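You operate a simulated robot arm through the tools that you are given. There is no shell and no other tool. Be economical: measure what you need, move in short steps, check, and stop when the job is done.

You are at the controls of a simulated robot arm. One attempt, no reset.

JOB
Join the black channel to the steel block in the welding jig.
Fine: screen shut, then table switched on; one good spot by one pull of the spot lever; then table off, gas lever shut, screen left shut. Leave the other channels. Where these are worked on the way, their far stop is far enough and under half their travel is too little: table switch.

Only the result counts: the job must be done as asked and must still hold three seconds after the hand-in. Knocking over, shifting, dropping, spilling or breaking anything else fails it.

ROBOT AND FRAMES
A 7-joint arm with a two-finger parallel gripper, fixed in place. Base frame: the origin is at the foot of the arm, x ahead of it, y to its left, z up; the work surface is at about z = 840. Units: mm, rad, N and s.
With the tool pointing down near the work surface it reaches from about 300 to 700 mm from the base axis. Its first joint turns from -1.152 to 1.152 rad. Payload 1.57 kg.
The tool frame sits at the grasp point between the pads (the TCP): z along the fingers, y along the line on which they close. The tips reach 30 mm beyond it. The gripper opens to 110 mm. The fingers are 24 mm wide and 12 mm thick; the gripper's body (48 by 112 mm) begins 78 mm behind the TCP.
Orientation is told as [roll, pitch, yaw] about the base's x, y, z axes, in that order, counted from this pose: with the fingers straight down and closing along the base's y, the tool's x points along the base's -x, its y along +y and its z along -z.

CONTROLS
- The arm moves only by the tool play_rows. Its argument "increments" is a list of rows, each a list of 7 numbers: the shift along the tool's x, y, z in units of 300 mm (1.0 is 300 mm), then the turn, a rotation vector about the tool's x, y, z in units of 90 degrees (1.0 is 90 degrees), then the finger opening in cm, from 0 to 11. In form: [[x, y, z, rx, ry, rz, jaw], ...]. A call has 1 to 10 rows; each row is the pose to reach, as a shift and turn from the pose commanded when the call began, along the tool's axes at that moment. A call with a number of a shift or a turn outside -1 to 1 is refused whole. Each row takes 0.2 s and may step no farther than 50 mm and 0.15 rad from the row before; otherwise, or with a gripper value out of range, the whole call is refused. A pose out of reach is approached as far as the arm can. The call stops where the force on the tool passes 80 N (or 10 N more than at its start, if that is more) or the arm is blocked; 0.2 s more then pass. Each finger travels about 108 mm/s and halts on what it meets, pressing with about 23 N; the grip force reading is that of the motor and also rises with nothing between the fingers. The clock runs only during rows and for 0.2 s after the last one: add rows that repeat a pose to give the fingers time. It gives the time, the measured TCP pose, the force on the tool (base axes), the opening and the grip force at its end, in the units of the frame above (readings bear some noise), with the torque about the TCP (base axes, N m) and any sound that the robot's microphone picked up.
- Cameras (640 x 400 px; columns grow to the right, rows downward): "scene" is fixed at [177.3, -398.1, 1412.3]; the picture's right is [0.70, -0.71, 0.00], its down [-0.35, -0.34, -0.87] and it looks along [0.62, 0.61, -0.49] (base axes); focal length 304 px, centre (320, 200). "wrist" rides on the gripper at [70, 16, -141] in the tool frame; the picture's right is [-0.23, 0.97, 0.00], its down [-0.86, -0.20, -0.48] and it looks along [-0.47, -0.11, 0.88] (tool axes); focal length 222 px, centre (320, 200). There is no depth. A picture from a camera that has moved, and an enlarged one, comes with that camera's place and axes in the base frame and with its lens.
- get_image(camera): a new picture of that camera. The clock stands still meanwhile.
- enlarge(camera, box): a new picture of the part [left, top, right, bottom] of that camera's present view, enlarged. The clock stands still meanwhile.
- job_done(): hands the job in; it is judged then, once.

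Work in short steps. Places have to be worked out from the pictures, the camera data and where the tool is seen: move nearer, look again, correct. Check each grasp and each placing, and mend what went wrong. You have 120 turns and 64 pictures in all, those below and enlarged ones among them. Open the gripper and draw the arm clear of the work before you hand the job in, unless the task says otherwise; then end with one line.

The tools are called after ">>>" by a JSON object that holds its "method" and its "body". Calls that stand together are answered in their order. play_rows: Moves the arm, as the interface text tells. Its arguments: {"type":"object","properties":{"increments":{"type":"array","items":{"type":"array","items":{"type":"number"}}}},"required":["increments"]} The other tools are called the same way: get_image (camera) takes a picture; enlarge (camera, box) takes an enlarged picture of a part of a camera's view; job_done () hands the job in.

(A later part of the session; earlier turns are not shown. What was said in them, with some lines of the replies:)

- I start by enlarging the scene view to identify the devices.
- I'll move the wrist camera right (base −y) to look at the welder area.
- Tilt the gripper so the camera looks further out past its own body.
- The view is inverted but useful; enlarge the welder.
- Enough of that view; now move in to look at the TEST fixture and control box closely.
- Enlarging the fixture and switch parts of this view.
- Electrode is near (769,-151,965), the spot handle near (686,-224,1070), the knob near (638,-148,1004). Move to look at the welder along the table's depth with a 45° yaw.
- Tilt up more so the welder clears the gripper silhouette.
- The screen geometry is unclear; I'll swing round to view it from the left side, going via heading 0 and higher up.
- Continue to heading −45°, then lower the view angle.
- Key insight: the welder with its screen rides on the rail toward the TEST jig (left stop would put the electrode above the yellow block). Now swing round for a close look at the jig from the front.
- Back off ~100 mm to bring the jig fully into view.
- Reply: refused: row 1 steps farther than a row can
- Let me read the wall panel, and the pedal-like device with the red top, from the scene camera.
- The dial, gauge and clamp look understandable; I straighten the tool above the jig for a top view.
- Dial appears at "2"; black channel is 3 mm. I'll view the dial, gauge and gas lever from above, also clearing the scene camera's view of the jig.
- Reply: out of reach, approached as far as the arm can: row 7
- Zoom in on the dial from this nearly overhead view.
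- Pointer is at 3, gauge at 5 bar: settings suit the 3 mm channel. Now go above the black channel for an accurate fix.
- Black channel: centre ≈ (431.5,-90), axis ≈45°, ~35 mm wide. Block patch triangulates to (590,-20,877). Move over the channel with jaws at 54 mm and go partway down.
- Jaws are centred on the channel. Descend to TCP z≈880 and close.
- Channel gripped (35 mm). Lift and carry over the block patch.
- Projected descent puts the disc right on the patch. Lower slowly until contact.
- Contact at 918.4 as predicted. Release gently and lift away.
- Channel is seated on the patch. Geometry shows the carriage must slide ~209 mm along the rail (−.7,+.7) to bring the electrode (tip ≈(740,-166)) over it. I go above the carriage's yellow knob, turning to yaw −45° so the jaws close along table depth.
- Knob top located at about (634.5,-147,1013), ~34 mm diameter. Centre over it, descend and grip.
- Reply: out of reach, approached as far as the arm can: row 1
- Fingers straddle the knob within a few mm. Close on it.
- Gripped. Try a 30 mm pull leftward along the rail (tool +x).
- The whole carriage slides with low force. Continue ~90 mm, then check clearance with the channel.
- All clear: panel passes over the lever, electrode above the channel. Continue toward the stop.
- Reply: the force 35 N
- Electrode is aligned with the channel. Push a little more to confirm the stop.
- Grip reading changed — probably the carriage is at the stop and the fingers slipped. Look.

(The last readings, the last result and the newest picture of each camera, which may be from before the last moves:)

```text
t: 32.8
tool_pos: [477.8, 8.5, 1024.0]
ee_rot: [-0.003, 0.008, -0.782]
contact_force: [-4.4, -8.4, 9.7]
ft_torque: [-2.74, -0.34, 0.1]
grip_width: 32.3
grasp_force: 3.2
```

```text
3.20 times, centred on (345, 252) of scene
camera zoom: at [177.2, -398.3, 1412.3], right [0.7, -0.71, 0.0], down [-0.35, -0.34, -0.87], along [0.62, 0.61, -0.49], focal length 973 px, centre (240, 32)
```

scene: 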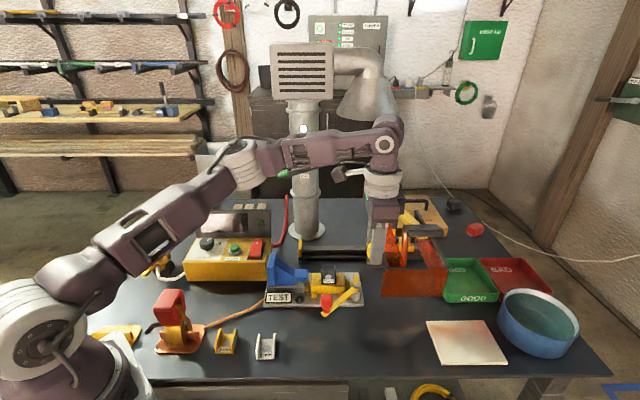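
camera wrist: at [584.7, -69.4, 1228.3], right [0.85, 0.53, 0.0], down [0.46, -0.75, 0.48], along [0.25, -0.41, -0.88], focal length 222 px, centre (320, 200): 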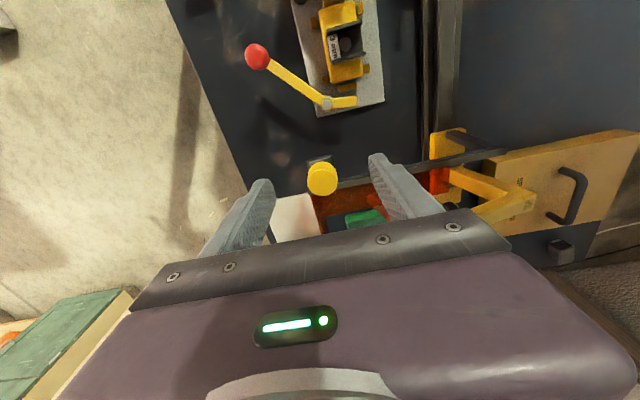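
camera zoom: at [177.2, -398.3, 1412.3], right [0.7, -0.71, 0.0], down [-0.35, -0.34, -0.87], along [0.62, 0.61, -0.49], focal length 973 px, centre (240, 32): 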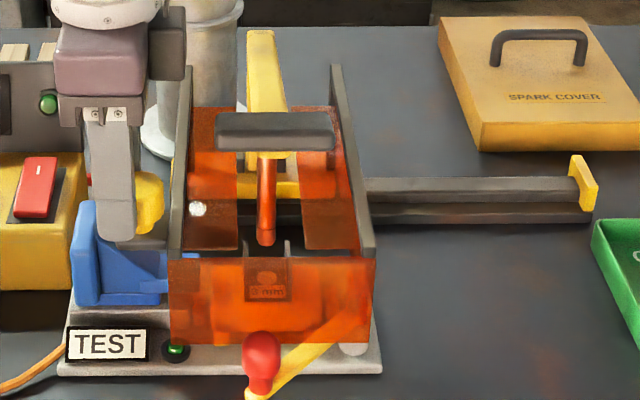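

Carriage is at its stop, electrode over the channel. Release the knob and raise.

>>> {"method": "play_rows", "body": {"increments": [[0, 0, 0, 0, 0, 0, 4.5], [0, 0, 0, 0, 0, 0, 6.5], [0, 0, 0, 0, 0, 0, 6.5], [0, 0, -0.1, 0, 0, 0, 6.5], [0, 0, -0.22, 0, 0, 0, 4], [0, 0, -0.33, 0, 0, 0, 0]]}}

>>> {"method": "get_image", "body": {"camera": "wrist"}}

>>> {"method": "enlarge", "body": {"camera": "scene", "box": [225, 190, 385, 315]}}

```text
t: 34.2
tool_pos: [479.2, 9.5, 1124.0]
ee_rot: [-0.002, 0.002, -0.786]
contact_force: [0.8, 0.2, -0.8]
ft_torque: [0.02, -0.03, 0.03]
grip_width: 0.0
grasp_force: 21.6
```

```text
22 pictures are left
camera wrist: at [442.4, 69.4, 1265.1], right [0.85, 0.53, 0.0], down [0.46, -0.75, 0.48], along [0.25, -0.41, -0.88], focal length 222 px, centre (320, 200)
```

wrist: 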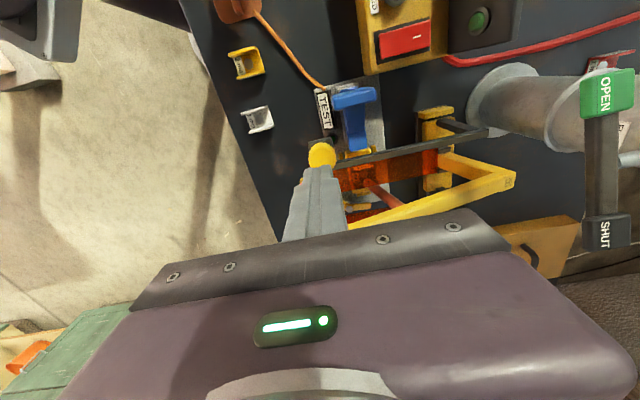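

```text
3.20 times, centred on (305, 252) of scene
camera zoom: at [177.3, -398.1, 1412.3], right [0.7, -0.71, 0.0], down [-0.35, -0.34, -0.87], along [0.62, 0.61, -0.49], focal length 973 px, centre (368, 32)
```

zoom: 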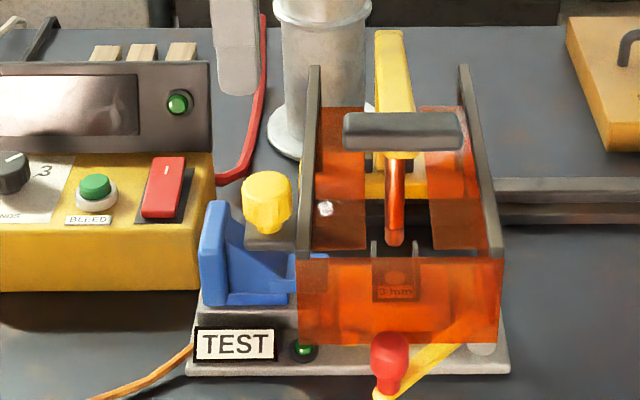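

Found: exhaust damper (open) near (611,163,1095) to avoid. Go to the red rocker with yaw 0, fingers closed, hovering above its far ("I") end.

>>> {"method": "play_rows", "body": {"increments": [[0.042, 0.066, 0, 0, 0, -0.072, 0], [0.084, 0.132, 0, 0, 0, -0.143, 0], [0.126, 0.198, 0, 0, 0, -0.215, 0], [0.167, 0.264, 0, 0, 0, -0.286, 0], [0.209, 0.33, 0.05, 0, 0, -0.357, 0], [0.251, 0.397, 0.15, 0, 0, -0.429, 0], [0.293, 0.463, 0.27, 0, 0, -0.5, 0], [0.293, 0.463, 0.4, 0, 0, -0.5, 0]]}}

>>> {"method": "enlarge", "body": {"camera": "scene", "box": [180, 190, 308, 290]}}

>>> {"method": "enlarge", "body": {"camera": "wrist", "box": [200, 100, 440, 270]}}

```text
t: 36.0
tool_pos: [514.4, 169.1, 1003.7]
ee_rot: [-0.002, 0.001, 0.002]
contact_force: [-0.3, -0.6, 0.3]
ft_torque: [0.01, 0.03, -0.02]
grip_width: 0.2
grasp_force: 20.7
```

```text
4.00 times, centred on (244, 240) of scene
camera zoom: at [177.3, -398.1, 1412.3], right [0.7, -0.71, 0.0], down [-0.35, -0.34, -0.87], along [0.62, 0.61, -0.49], focal length 1217 px, centre (624, 40)
```

zoom: 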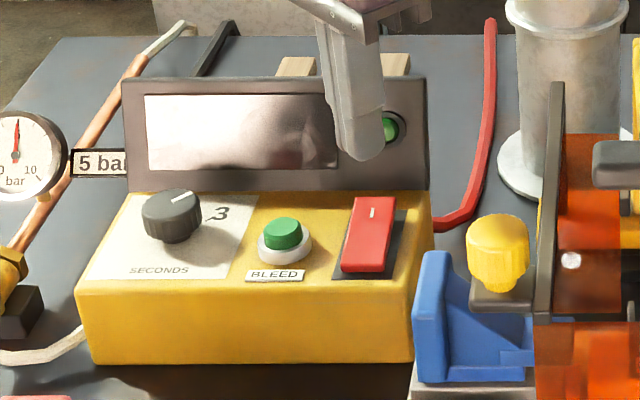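

```text
2.35 times, centred on (320, 185) of wrist
camera zoom: at [446.8, 184.9, 1144.6], right [0.23, 0.97, 0.0], down [0.86, -0.2, 0.48], along [0.46, -0.11, -0.88], focal length 523 px, centre (320, 235)
```

zoom: 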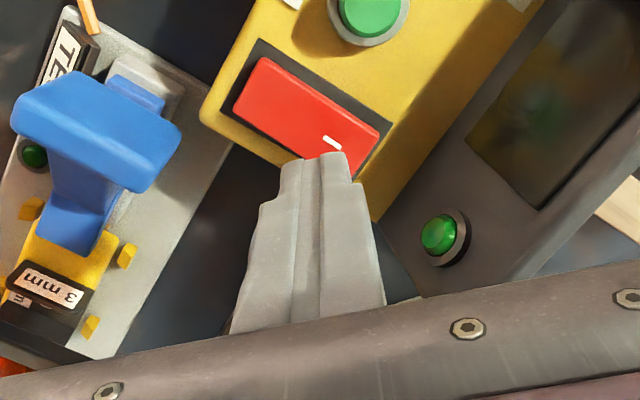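

Tip is over the far end. Press down in small steps.

>>> {"method": "play_rows", "body": {"increments": [[0, 0, 0.1, 0, 0, 0, 0], [0, 0, 0.17, 0, 0, 0, 0], [0, 0, 0.185, 0, 0, 0, 0], [0, 0, 0.195, 0, 0, 0, 0], [0, 0, 0.205, 0, 0, 0, 0], [0, 0, 0.212, 0, 0, 0, 0]]}}

>>> {"method": "enlarge", "body": {"camera": "scene", "box": [180, 190, 308, 290]}}

```text
t: 37.1
tool_pos: [514.5, 170.1, 948.9]
ee_rot: [0.006, -0.002, -0.002]
contact_force: [-13.3, -4.2, 21.5]
ft_torque: [-0.23, 0.66, -0.08]
grip_width: 0.1
grasp_force: 21.4
stopped in row 5: the force on the tool passed its limit at 92 N (the readings are from after the stop); the commanded pose is now the measured one
```

```text
4.00 times, centred on (244, 240) of scene
camera zoom: at [176.6, -398.3, 1412.3], right [0.7, -0.71, 0.0], down [-0.35, -0.34, -0.87], along [0.62, 0.61, -0.49], focal length 1217 px, centre (624, 40)
```

zoom: 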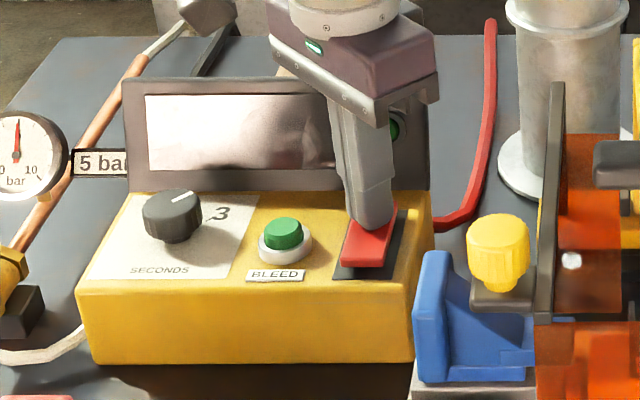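

The rocker seems to have tipped. Lift and check the lamp and rocker.

>>> {"method": "play_rows", "body": {"increments": [[0, 0, -0.12, 0, 0, 0, 0], [0, 0, -0.28, 0, 0, 0, 0], [0, 0, -0.4, 0, 0, 0, 0]]}}

>>> {"method": "enlarge", "body": {"camera": "scene", "box": [220, 190, 348, 290]}}

```text
t: 38.0
tool_pos: [516.6, 168.5, 1067.8]
ee_rot: [0.005, -0.004, 0.0]
contact_force: [0.4, 0.2, -0.4]
ft_torque: [0.02, 0.0, -0.01]
grip_width: 0.1
grasp_force: 20.8
```

```text
4.00 times, centred on (284, 240) of scene
camera zoom: at [177.3, -398.1, 1412.3], right [0.7, -0.71, 0.0], down [-0.35, -0.34, -0.87], along [0.62, 0.61, -0.49], focal length 1217 px, centre (464, 40)
```

zoom: 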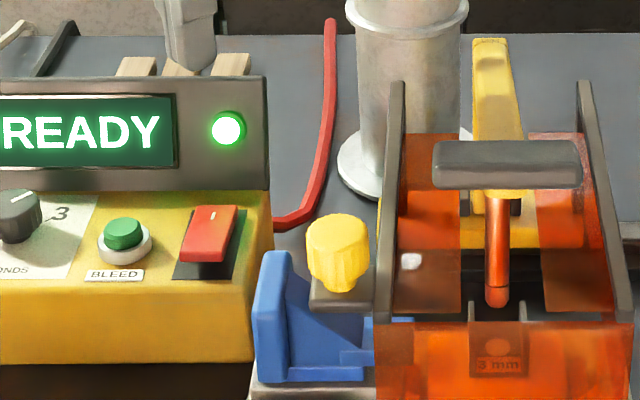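

READY is lit, table is on. Now move above the spot lever's dark bar at about (537,-74,1070), fingers closed, yaw 45°.

>>> {"method": "play_rows", "body": {"increments": [[0, -0.05, -0.1, 0, 0, 0, 0], [-0.01, -0.16, -0.207, 0, 0, -0.072, 0], [-0.022, -0.29, -0.207, 0, 0, -0.143, 0], [-0.034, -0.42, -0.207, 0, 0, -0.215, 0], [-0.046, -0.55, -0.207, 0, 0, -0.286, 0], [-0.056, -0.68, -0.207, 0, 0, -0.357, 0], [-0.068, -0.808, -0.207, 0, 0, -0.429, 0], [-0.068, -0.808, -0.207, 0, 0, -0.5, 0]]}}

>>> {"method": "enlarge", "body": {"camera": "wrist", "box": [220, 60, 460, 230]}}

>>> {"method": "enlarge", "body": {"camera": "scene", "box": [250, 170, 410, 310]}}

```text
t: 39.8
tool_pos: [536.1, -76.2, 1129.3]
ee_rot: [0.002, -0.006, 0.788]
contact_force: [-0.2, 1.0, 0.6]
ft_torque: [0.01, 0.02, 0.0]
grip_width: 0.0
grasp_force: 21.3
```

```text
2.35 times, centred on (340, 145) of wrist
camera zoom: at [476.3, -114.2, 1269.1], right [-0.53, 0.85, 0.0], down [0.74, 0.46, 0.48], along [0.41, 0.26, -0.88], focal length 523 px, centre (273, 329)
```

zoom: 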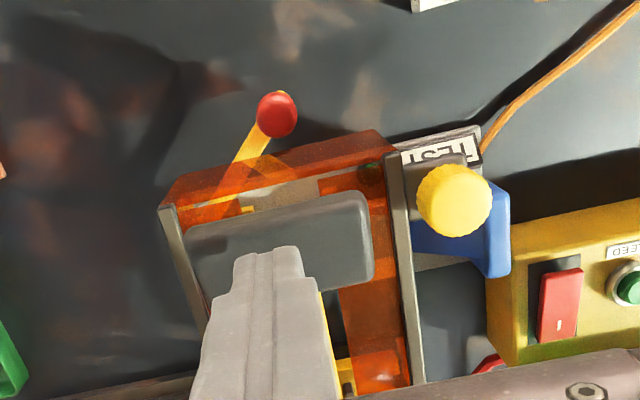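

```text
2.86 times, centred on (330, 240) of scene
camera zoom: at [177.3, -398.1, 1412.3], right [0.7, -0.71, 0.0], down [-0.35, -0.34, -0.87], along [0.62, 0.61, -0.49], focal length 869 px, centre (291, 86)
```

zoom: 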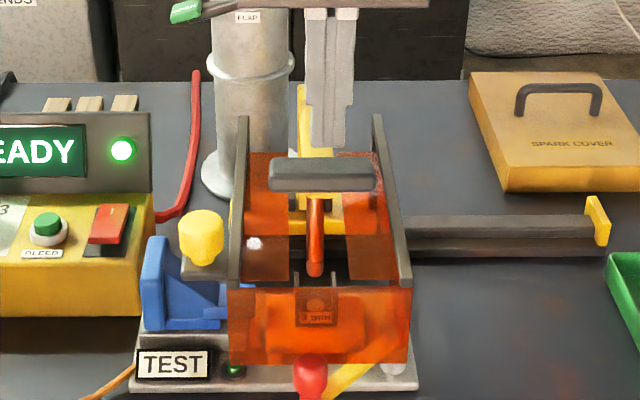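

Tip is centred over the bar (top ≈1080). Pull the lever down in one smooth stroke until it meets its stop.

>>> {"method": "play_rows", "body": {"increments": [[0, 0, 0.05, 0, 0, 0, 0], [0, 0, 0.09, 0, 0, 0, 0], [0, 0, 0.13, 0, 0, 0, 0], [0, 0, 0.17, 0, 0, 0, 0], [0, 0, 0.21, 0, 0, 0, 0], [0, 0, 0.25, 0, 0, 0, 0], [0, 0, 0.29, 0, 0, 0, 0], [0, 0, 0.32, 0, 0, 0, 0], [0, 0, 0.35, 0, 0, 0, 0]]}}

>>> {"method": "get_image", "body": {"camera": "scene"}}

```text
t: 41.6
tool_pos: [537.4, -74.6, 1038.8]
ee_rot: [-0.005, -0.015, 0.784]
contact_force: [-18.4, 6.4, 39.0]
ft_torque: [-0.13, 0.84, -0.13]
grip_width: 0.0
grasp_force: 21.3
stopped in row 9: the force on the tool passed its limit at 100 N (the readings are from after the stop); the commanded pose is now the measured one
```

```text
14 pictures are left
```

scene: 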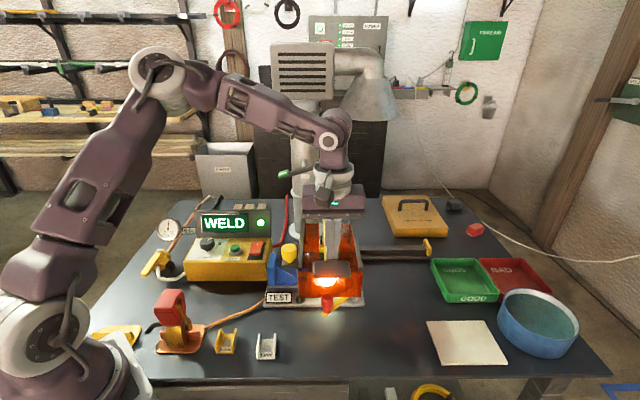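

Welding has begun (display WELD). Hold in place about 2 s.

>>> {"method": "play_rows", "body": {"increments": [[0, 0, 0, 0, 0, 0, 0], [0, 0, 0, 0, 0, 0, 0], [0, 0, 0, 0, 0, 0, 0], [0, 0, 0, 0, 0, 0, 0], [0, 0, 0, 0, 0, 0, 0], [0, 0, 0, 0, 0, 0, 0], [0, 0, 0, 0, 0, 0, 0], [0, 0, 0, 0, 0, 0, 0], [0, 0, 0, 0, 0, 0, 0], [0, 0, 0, 0, 0, 0, 0]]}}

>>> {"method": "enlarge", "body": {"camera": "scene", "box": [140, 190, 380, 320]}}

```text
t: 43.8
tool_pos: [538.0, -76.6, 1038.5]
ee_rot: [-0.008, -0.014, 0.783]
contact_force: [-8.8, -4.3, 59.5]
ft_torque: [-0.56, 0.81, 0.07]
grip_width: 0.1
grasp_force: 21.1
```

```text
2.67 times, centred on (260, 255) of scene
camera zoom: at [176.1, -398.1, 1412.5], right [0.7, -0.71, 0.0], down [-0.35, -0.34, -0.87], along [0.62, 0.61, -0.49], focal length 811 px, centre (480, 53)
```

zoom: 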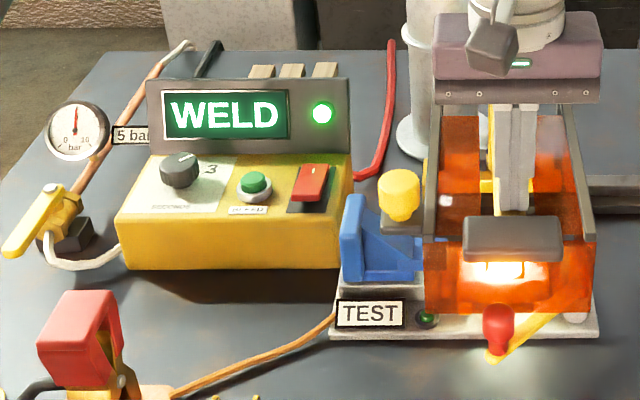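

Still welding; hold ~0.8 s more.

>>> {"method": "play_rows", "body": {"increments": [[0, 0, 0, 0, 0, 0, 0], [0, 0, 0, 0, 0, 0, 0], [0, 0, 0, 0, 0, 0, 0]]}}

>>> {"method": "enlarge", "body": {"camera": "scene", "box": [140, 190, 380, 320]}}

```text
t: 44.6
tool_pos: [537.6, -75.8, 1039.5]
ee_rot: [-0.009, -0.018, 0.782]
contact_force: [-3.0, -3.8, 65.6]
ft_torque: [-0.6, 0.68, 0.14]
grip_width: 0.0
grasp_force: 21.4
```

```text
2.67 times, centred on (260, 255) of scene
camera zoom: at [176.1, -398.0, 1412.5], right [0.7, -0.71, 0.0], down [-0.35, -0.34, -0.87], along [0.62, 0.61, -0.49], focal length 811 px, centre (480, 53)
```

zoom: 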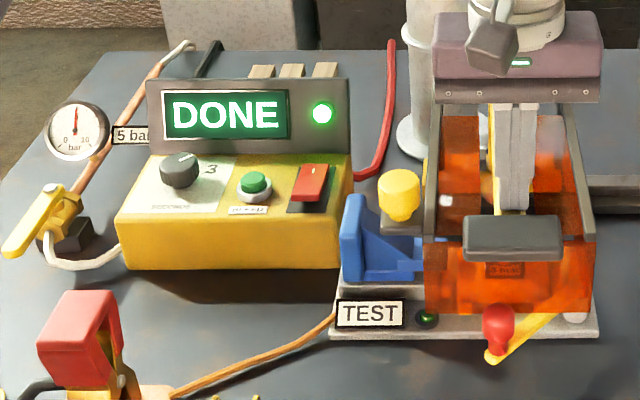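

DONE shown. Ease the lever back up slowly.

>>> {"method": "play_rows", "body": {"increments": [[0, 0, -0.05, 0, 0, 0, 0], [0, 0, -0.1, 0, 0, 0, 0], [0, 0, -0.15, 0, 0, 0, 0], [0, 0, -0.2, 0, 0, 0, 0], [0, 0, -0.27, 0, 0, 0, 0], [0, 0, -0.36, 0, 0, 0, 0]]}}

>>> {"method": "enlarge", "body": {"camera": "scene", "box": [140, 190, 380, 320]}}

```text
t: 46.0
tool_pos: [537.0, -75.4, 1145.1]
ee_rot: [-0.003, -0.014, 0.785]
contact_force: [-0.2, -0.2, 0.6]
ft_torque: [0.01, 0.0, -0.02]
grip_width: 0.0
grasp_force: 21.1
```

```text
2.67 times, centred on (260, 255) of scene
camera zoom: at [177.3, -398.1, 1412.3], right [0.7, -0.71, 0.0], down [-0.35, -0.34, -0.87], along [0.62, 0.61, -0.49], focal length 811 px, centre (480, 53)
```

zoom: 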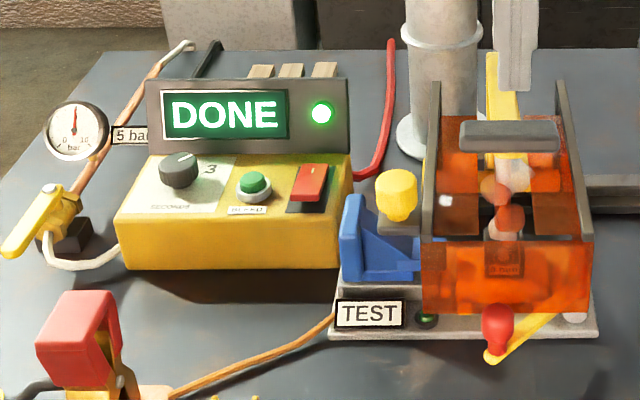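

Lever returned, weld done. Next, table off: hover over the rocker's near end (~(493,147)).

>>> {"method": "play_rows", "body": {"increments": [[-0.07, 0.105, 0, 0, 0, 0, 0], [-0.14, 0.21, 0, 0, 0, 0, 0], [-0.21, 0.314, 0, 0, 0, 0, 0], [-0.28, 0.419, 0, 0, 0, 0, 0], [-0.35, 0.523, 0, 0, 0, 0, 0], [-0.42, 0.628, 0.06, 0, 0, 0, 0], [-0.42, 0.628, 0.2, 0, 0, 0, 0], [-0.42, 0.628, 0.34, 0, 0, 0, 0], [-0.42, 0.628, 0.48, 0, 0, 0, 0]]}}

>>> {"method": "enlarge", "body": {"camera": "scene", "box": [180, 190, 308, 290]}}

```text
t: 48.0
tool_pos: [492.8, 146.9, 1001.4]
ee_rot: [-0.004, -0.014, 0.783]
contact_force: [0.2, 0.1, 0.4]
ft_torque: [0.01, -0.03, -0.02]
grip_width: 0.1
grasp_force: 21.7
```

```text
4.00 times, centred on (244, 240) of scene
camera zoom: at [177.3, -398.1, 1412.3], right [0.7, -0.71, 0.0], down [-0.35, -0.34, -0.87], along [0.62, 0.61, -0.49], focal length 1217 px, centre (624, 40)
```

zoom: 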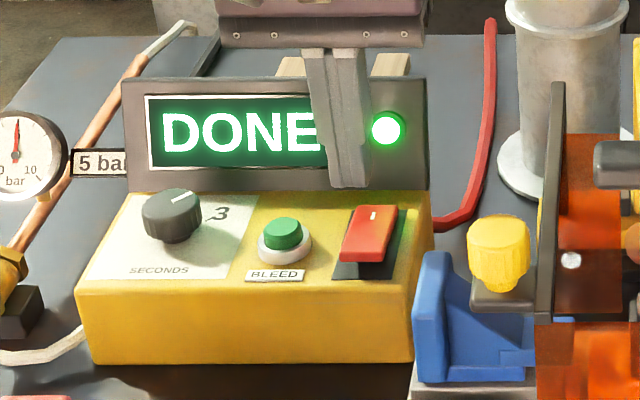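

Shift ~6 mm right and 3 mm deeper, then press down.

>>> {"method": "play_rows", "body": {"increments": [[-0.01, -0.02, 0.07, 0, 0, 0, 0], [-0.01, -0.02, 0.14, 0, 0, 0, 0], [-0.01, -0.02, 0.165, 0, 0, 0, 0], [-0.01, -0.02, 0.18, 0, 0, 0, 0], [-0.01, -0.02, 0.19, 0, 0, 0, 0], [-0.01, -0.02, 0.2, 0, 0, 0, 0], [-0.01, -0.02, 0.21, 0, 0, 0, 0]]}}

>>> {"method": "play_rows", "body": {"increments": [[0, 0, -0.1, 0, 0, 0, 0], [0, 0, -0.24, 0, 0, 0, 0], [0, 0, -0.36, 0, 0, 0, 0]]}}

>>> {"method": "enlarge", "body": {"camera": "scene", "box": [140, 190, 300, 300]}}

```text
t: 49.4
tool_pos: [501.2, 146.2, 949.0]
ee_rot: [-0.002, -0.019, 0.787]
contact_force: [-16.5, -5.4, 29.3]
ft_torque: [0.09, 0.25, 0.11]
grip_width: 0.0
grasp_force: 21.0
stopped in row 6: the force on the tool passed its limit at 93 N (the readings are from after the stop); the commanded pose is now the measured one
```

```text
t: 50.2
tool_pos: [502.0, 144.3, 1055.8]
ee_rot: [-0.003, -0.02, 0.785]
contact_force: [-0.9, 0.1, 0.5]
ft_torque: [0.01, 0.0, 0.02]
grip_width: 0.0
grasp_force: 21.6
```

```text
3.64 times, centred on (220, 245) of scene
camera zoom: at [177.3, -398.1, 1412.3], right [0.7, -0.71, 0.0], down [-0.35, -0.34, -0.87], along [0.62, 0.61, -0.49], focal length 1106 px, centre (684, 36)
```

zoom: 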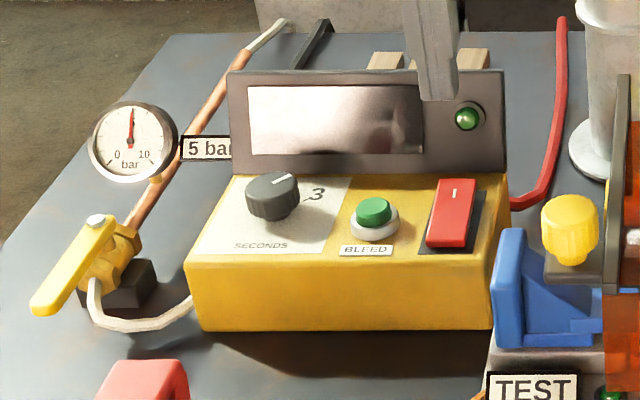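

Table is off (lamp dark). Go look at the gas valve handle from above.

>>> {"method": "play_rows", "body": {"increments": [[-0.04, 0.13, -0.083, 0, 0, 0, 0], [-0.09, 0.27, -0.083, 0, 0, 0, 0], [-0.14, 0.41, -0.083, 0, 0, 0, 0], [-0.19, 0.54, -0.083, 0, 0, 0, 0], [-0.24, 0.68, -0.083, 0, 0, 0, 0], [-0.283, 0.815, -0.083, 0, 0, 0, 0]]}}

>>> {"method": "get_image", "body": {"camera": "wrist"}}

```text
t: 51.6
tool_pos: [387.8, 377.6, 1080.8]
ee_rot: [-0.004, -0.021, 0.783]
contact_force: [0.1, 0.3, 0.1]
ft_torque: [0.0, 0.01, 0.01]
grip_width: 0.0
grasp_force: 21.0
```

```text
8 pictures are left
camera wrist: at [325.0, 338.8, 1220.0], right [-0.53, 0.85, 0.0], down [0.74, 0.46, 0.5], along [0.42, 0.26, -0.87], focal length 222 px, centre (320, 200)
```

wrist: 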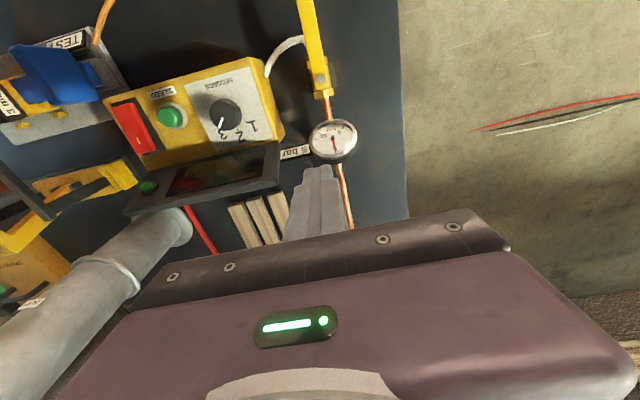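

The handle is in line with the pipe (open). Enlarge to see stops.

>>> {"method": "enlarge", "body": {"camera": "wrist", "box": [260, 0, 380, 110]}}

```text
3.64 times, centred on (320, 55) of wrist
camera zoom: at [325.0, 338.8, 1220.0], right [-0.53, 0.85, 0.0], down [0.74, 0.46, 0.5], along [0.42, 0.26, -0.87], focal length 808 px, centre (320, 727)
```

zoom: 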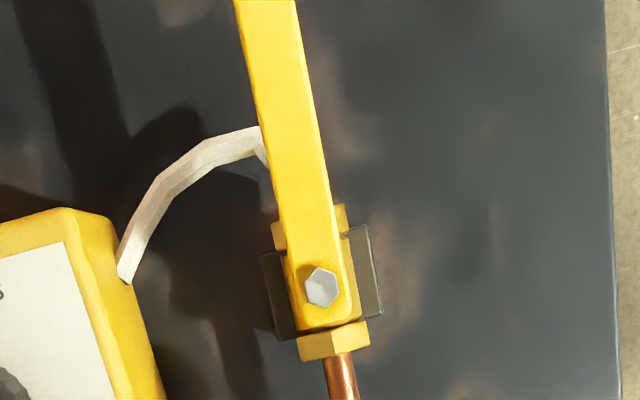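

No blocking on the left; the console blocks the right, so it shuts clockwise (tip towards table-left). Nut at ≈(329.5,342,907), handle 82 mm long. Position closed fingers on its right side and descend.

>>> {"method": "play_rows", "body": {"increments": [[0.115, -0.013, 0, 0, 0, 0, 0], [0.23, -0.026, 0, 0, 0, 0, 0], [0.345, -0.039, 0, 0, 0, 0, 0], [0.457, -0.052, 0, 0, 0, 0, 0], [0.457, -0.052, 0.13, 0, 0, 0, 0], [0.457, -0.052, 0.27, 0, 0, 0, 0], [0.457, -0.052, 0.4, 0, 0, 0, 0]]}}

>>> {"method": "enlarge", "body": {"camera": "scene", "box": [110, 200, 238, 300]}}

```text
t: 53.2
tool_pos: [302.4, 270.9, 957.4]
ee_rot: [-0.004, -0.018, 0.784]
contact_force: [-0.7, 0.5, 0.2]
ft_torque: [0.01, 0.04, 0.03]
grip_width: 0.0
grasp_force: 21.2
out of reach, approached as far as the arm can: row 1, 2, 3, 4, 5
```

```text
4.00 times, centred on (174, 250) of scene
camera zoom: at [177.3, -398.1, 1412.3], right [0.7, -0.71, 0.0], down [-0.35, -0.34, -0.87], along [0.62, 0.61, -0.49], focal length 1217 px, centre (904, 0)
```

zoom: 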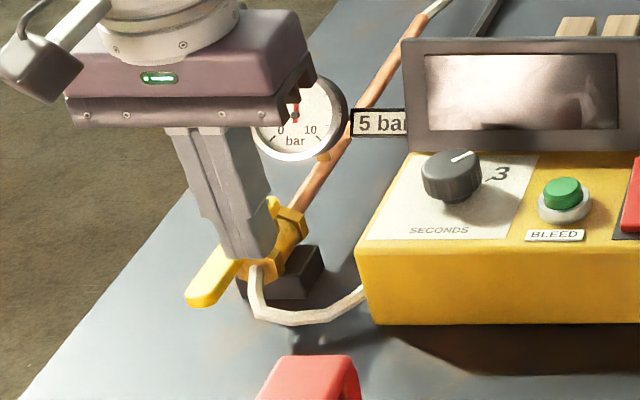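

Clear of handle and hose. Descend so the tips reach z≈891.

>>> {"method": "play_rows", "body": {"increments": [[0.01, 0, 0.05, 0, 0, 0, 0], [0.01, 0, 0.09, 0, 0, 0, 0], [0.01, 0, 0.12, 0, 0, 0, 0]]}}

```text
t: 54.0
tool_pos: [302.5, 268.5, 922.6]
ee_rot: [-0.003, -0.021, 0.783]
contact_force: [0.1, 0.0, 0.1]
ft_torque: [0.0, -0.02, 0.01]
grip_width: 0.0
grasp_force: 21.6
```

Sweep the handle clockwise, first half.

>>> {"method": "play_rows", "body": {"increments": [[-0.0035, 0.034, 0, 0, 0, 0, 0], [0.003, 0.066, 0, 0, 0, 0, 0], [0.007, 0.097, 0, 0, 0, 0, 0], [0.005, 0.13, 0, 0, 0, 0, 0], [0.002, 0.16, 0, 0, 0, 0, 0], [-0.008, 0.19, 0, 0, 0, 0, 0], [-0.02, 0.22, 0, 0, 0, 0, 0]]}}

>>> {"method": "enlarge", "body": {"camera": "scene", "box": [110, 200, 238, 300]}}

```text
t: 55.6
tool_pos: [268.0, 311.6, 918.4]
ee_rot: [0.004, -0.019, 0.785]
contact_force: [-0.4, 0.2, 0.2]
ft_torque: [0.0, -0.03, -0.02]
grip_width: 0.0
grasp_force: 21.3
out of reach, approached as far as the arm can: row 6, 7
```

```text
4.00 times, centred on (174, 250) of scene
camera zoom: at [177.3, -398.1, 1412.3], right [0.7, -0.71, 0.0], down [-0.35, -0.34, -0.87], along [0.62, 0.61, -0.49], focal length 1217 px, centre (904, 0)
```

zoom: 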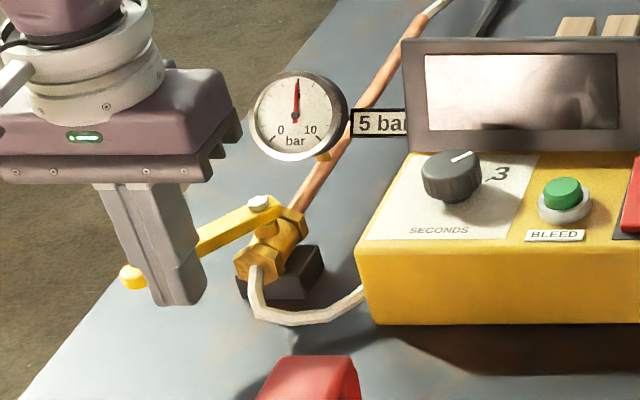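

Handle is turned about half way, but the arm nears a reach limit. I'll lean the tool (tips toward left) so the wrist stays nearer, then continue.

>>> {"method": "play_rows", "body": {"increments": [[0, 0, 0, -0.08, 0, 0, 0], [0, 0, 0, -0.16, 0, 0, 0], [0, 0, 0, -0.2, 0, 0, 0], [0, 0, 0, -0.2, 0, 0, 0]]}}

```text
t: 56.6
tool_pos: [269.2, 311.0, 916.4]
ee_rot: [0.312, -0.021, 0.785]
contact_force: [0.3, -0.5, 0.4]
ft_torque: [0.01, -0.02, 0.04]
grip_width: 0.0
grasp_force: 21.9
```

Tilt accepted. Continue the sweep with a smaller push radius.

>>> {"method": "play_rows", "body": {"increments": [[-0.022, 0.001, 0, 0, 0, 0, 0], [-0.04, 0.018, 0.005, 0, 0, 0, 0], [-0.058, 0.034, 0.011, 0, 0, 0, 0], [-0.08, 0.046, 0.015, 0, 0, 0, 0], [-0.1, 0.057, 0.018, 0, 0, 0, 0], [-0.122, 0.067, 0.021, 0, 0, 0, 0], [-0.143, 0.075, 0.024, 0, 0, 0, 0], [-0.162, 0.078, 0.025, 0, 0, 0, 0], [-0.184, 0.081, 0.026, 0, 0, 0, 0]]}}

>>> {"method": "enlarge", "body": {"camera": "scene", "box": [110, 200, 238, 300]}}

```text
t: 58.6
tool_pos: [282.7, 363.3, 916.9]
ee_rot: [0.313, -0.002, 0.79]
contact_force: [-37.3, -66.0, 19.6]
ft_torque: [-0.3, 0.62, -0.05]
grip_width: 0.2
grasp_force: 20.5
```

```text
4.00 times, centred on (174, 250) of scene
camera zoom: at [176.1, -400.1, 1411.9], right [0.7, -0.71, 0.0], down [-0.35, -0.34, -0.87], along [0.62, 0.61, -0.49], focal length 1217 px, centre (904, 0)
```

zoom: 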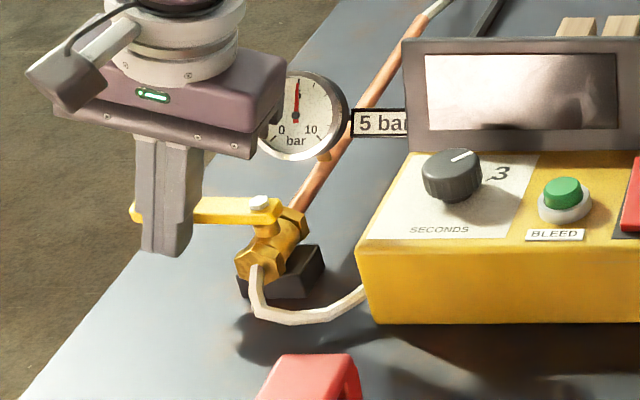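

The handle is at its stop, square to the pipe: gas shut. Back off forward and lift.

>>> {"method": "play_rows", "body": {"increments": [[0.03, -0.01, 0, 0, 0, 0, 0], [0.08, -0.03, -0.01, 0, 0, 0, 0], [0.08, -0.03, -0.1, 0, 0, 0, 0], [0.08, -0.03, -0.24, 0, 0, 0, 0], [0.08, -0.03, -0.36, 0, 0, 0, 0]]}}

```text
t: 59.8
tool_pos: [300.1, 321.0, 1017.5]
ee_rot: [0.31, -0.019, 0.784]
contact_force: [-0.9, 0.8, -0.3]
ft_torque: [-0.02, 0.03, -0.01]
grip_width: 0.0
grasp_force: 20.9
```

Retreat to a clear pose, un-tilt and open the gripper.

>>> {"method": "play_rows", "body": {"increments": [[0.009, -0.054, -0.11, 0.04, 0, 0, 2], [0.019, -0.108, -0.22, 0.08, 0, 0, 4], [0.028, -0.162, -0.33, 0.12, 0, 0, 6], [0.038, -0.216, -0.44, 0.16, 0, 0, 8], [0.047, -0.27, -0.54, 0.2, 0, 0, 10]]}}

>>> {"method": "get_image", "body": {"camera": "scene"}}

>>> {"method": "enlarge", "body": {"camera": "scene", "box": [120, 190, 400, 365]}}

```text
t: 61.0
tool_pos: [407.6, 225.8, 1139.3]
ee_rot: [0.004, -0.017, 0.784]
contact_force: [0.3, 0.3, 0.1]
ft_torque: [0.02, -0.03, 0.02]
grip_width: 99.9
grasp_force: 0.0
out of reach, approached as far as the arm can: row 4, 5
```

```text
3 pictures are left
```

scene: 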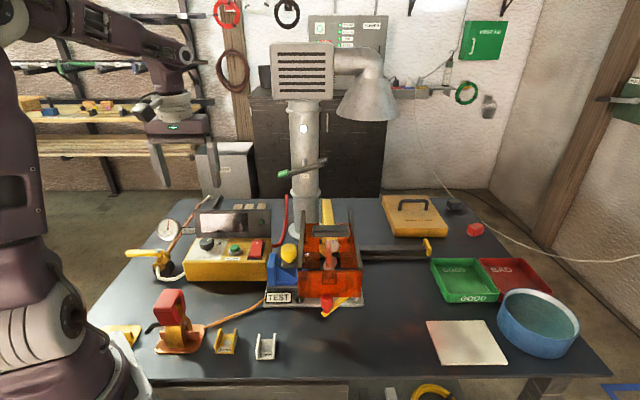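

```text
2.29 times, centred on (260, 278) of scene
camera zoom: at [177.3, -398.1, 1412.3], right [0.7, -0.71, 0.0], down [-0.35, -0.34, -0.87], along [0.62, 0.61, -0.49], focal length 695 px, centre (457, 23)
```

zoom: 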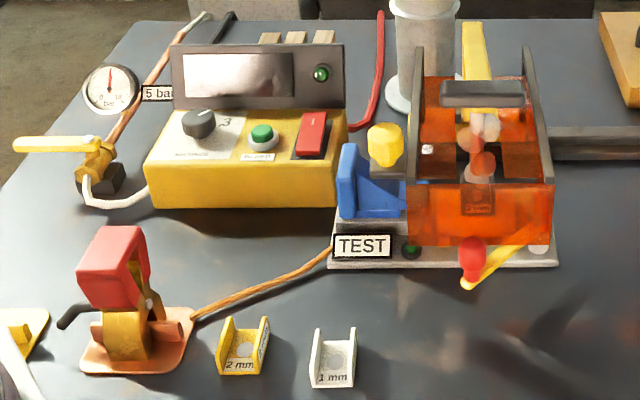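

Everything matches the request: the spot is done, the table is off, the gas is shut and the screen is still shut. The other channels haven't moved and the arm is clear, so I'm handing in.

>>> {"method": "job_done", "body": {}}

```text
The job is handed in.
```

The black 3 mm channel was spot-welded to the steel block with one pull of the spot lever, and the display showed DONE; the table is off, the gas lever shut, the screen still shut and the other channels untouched.
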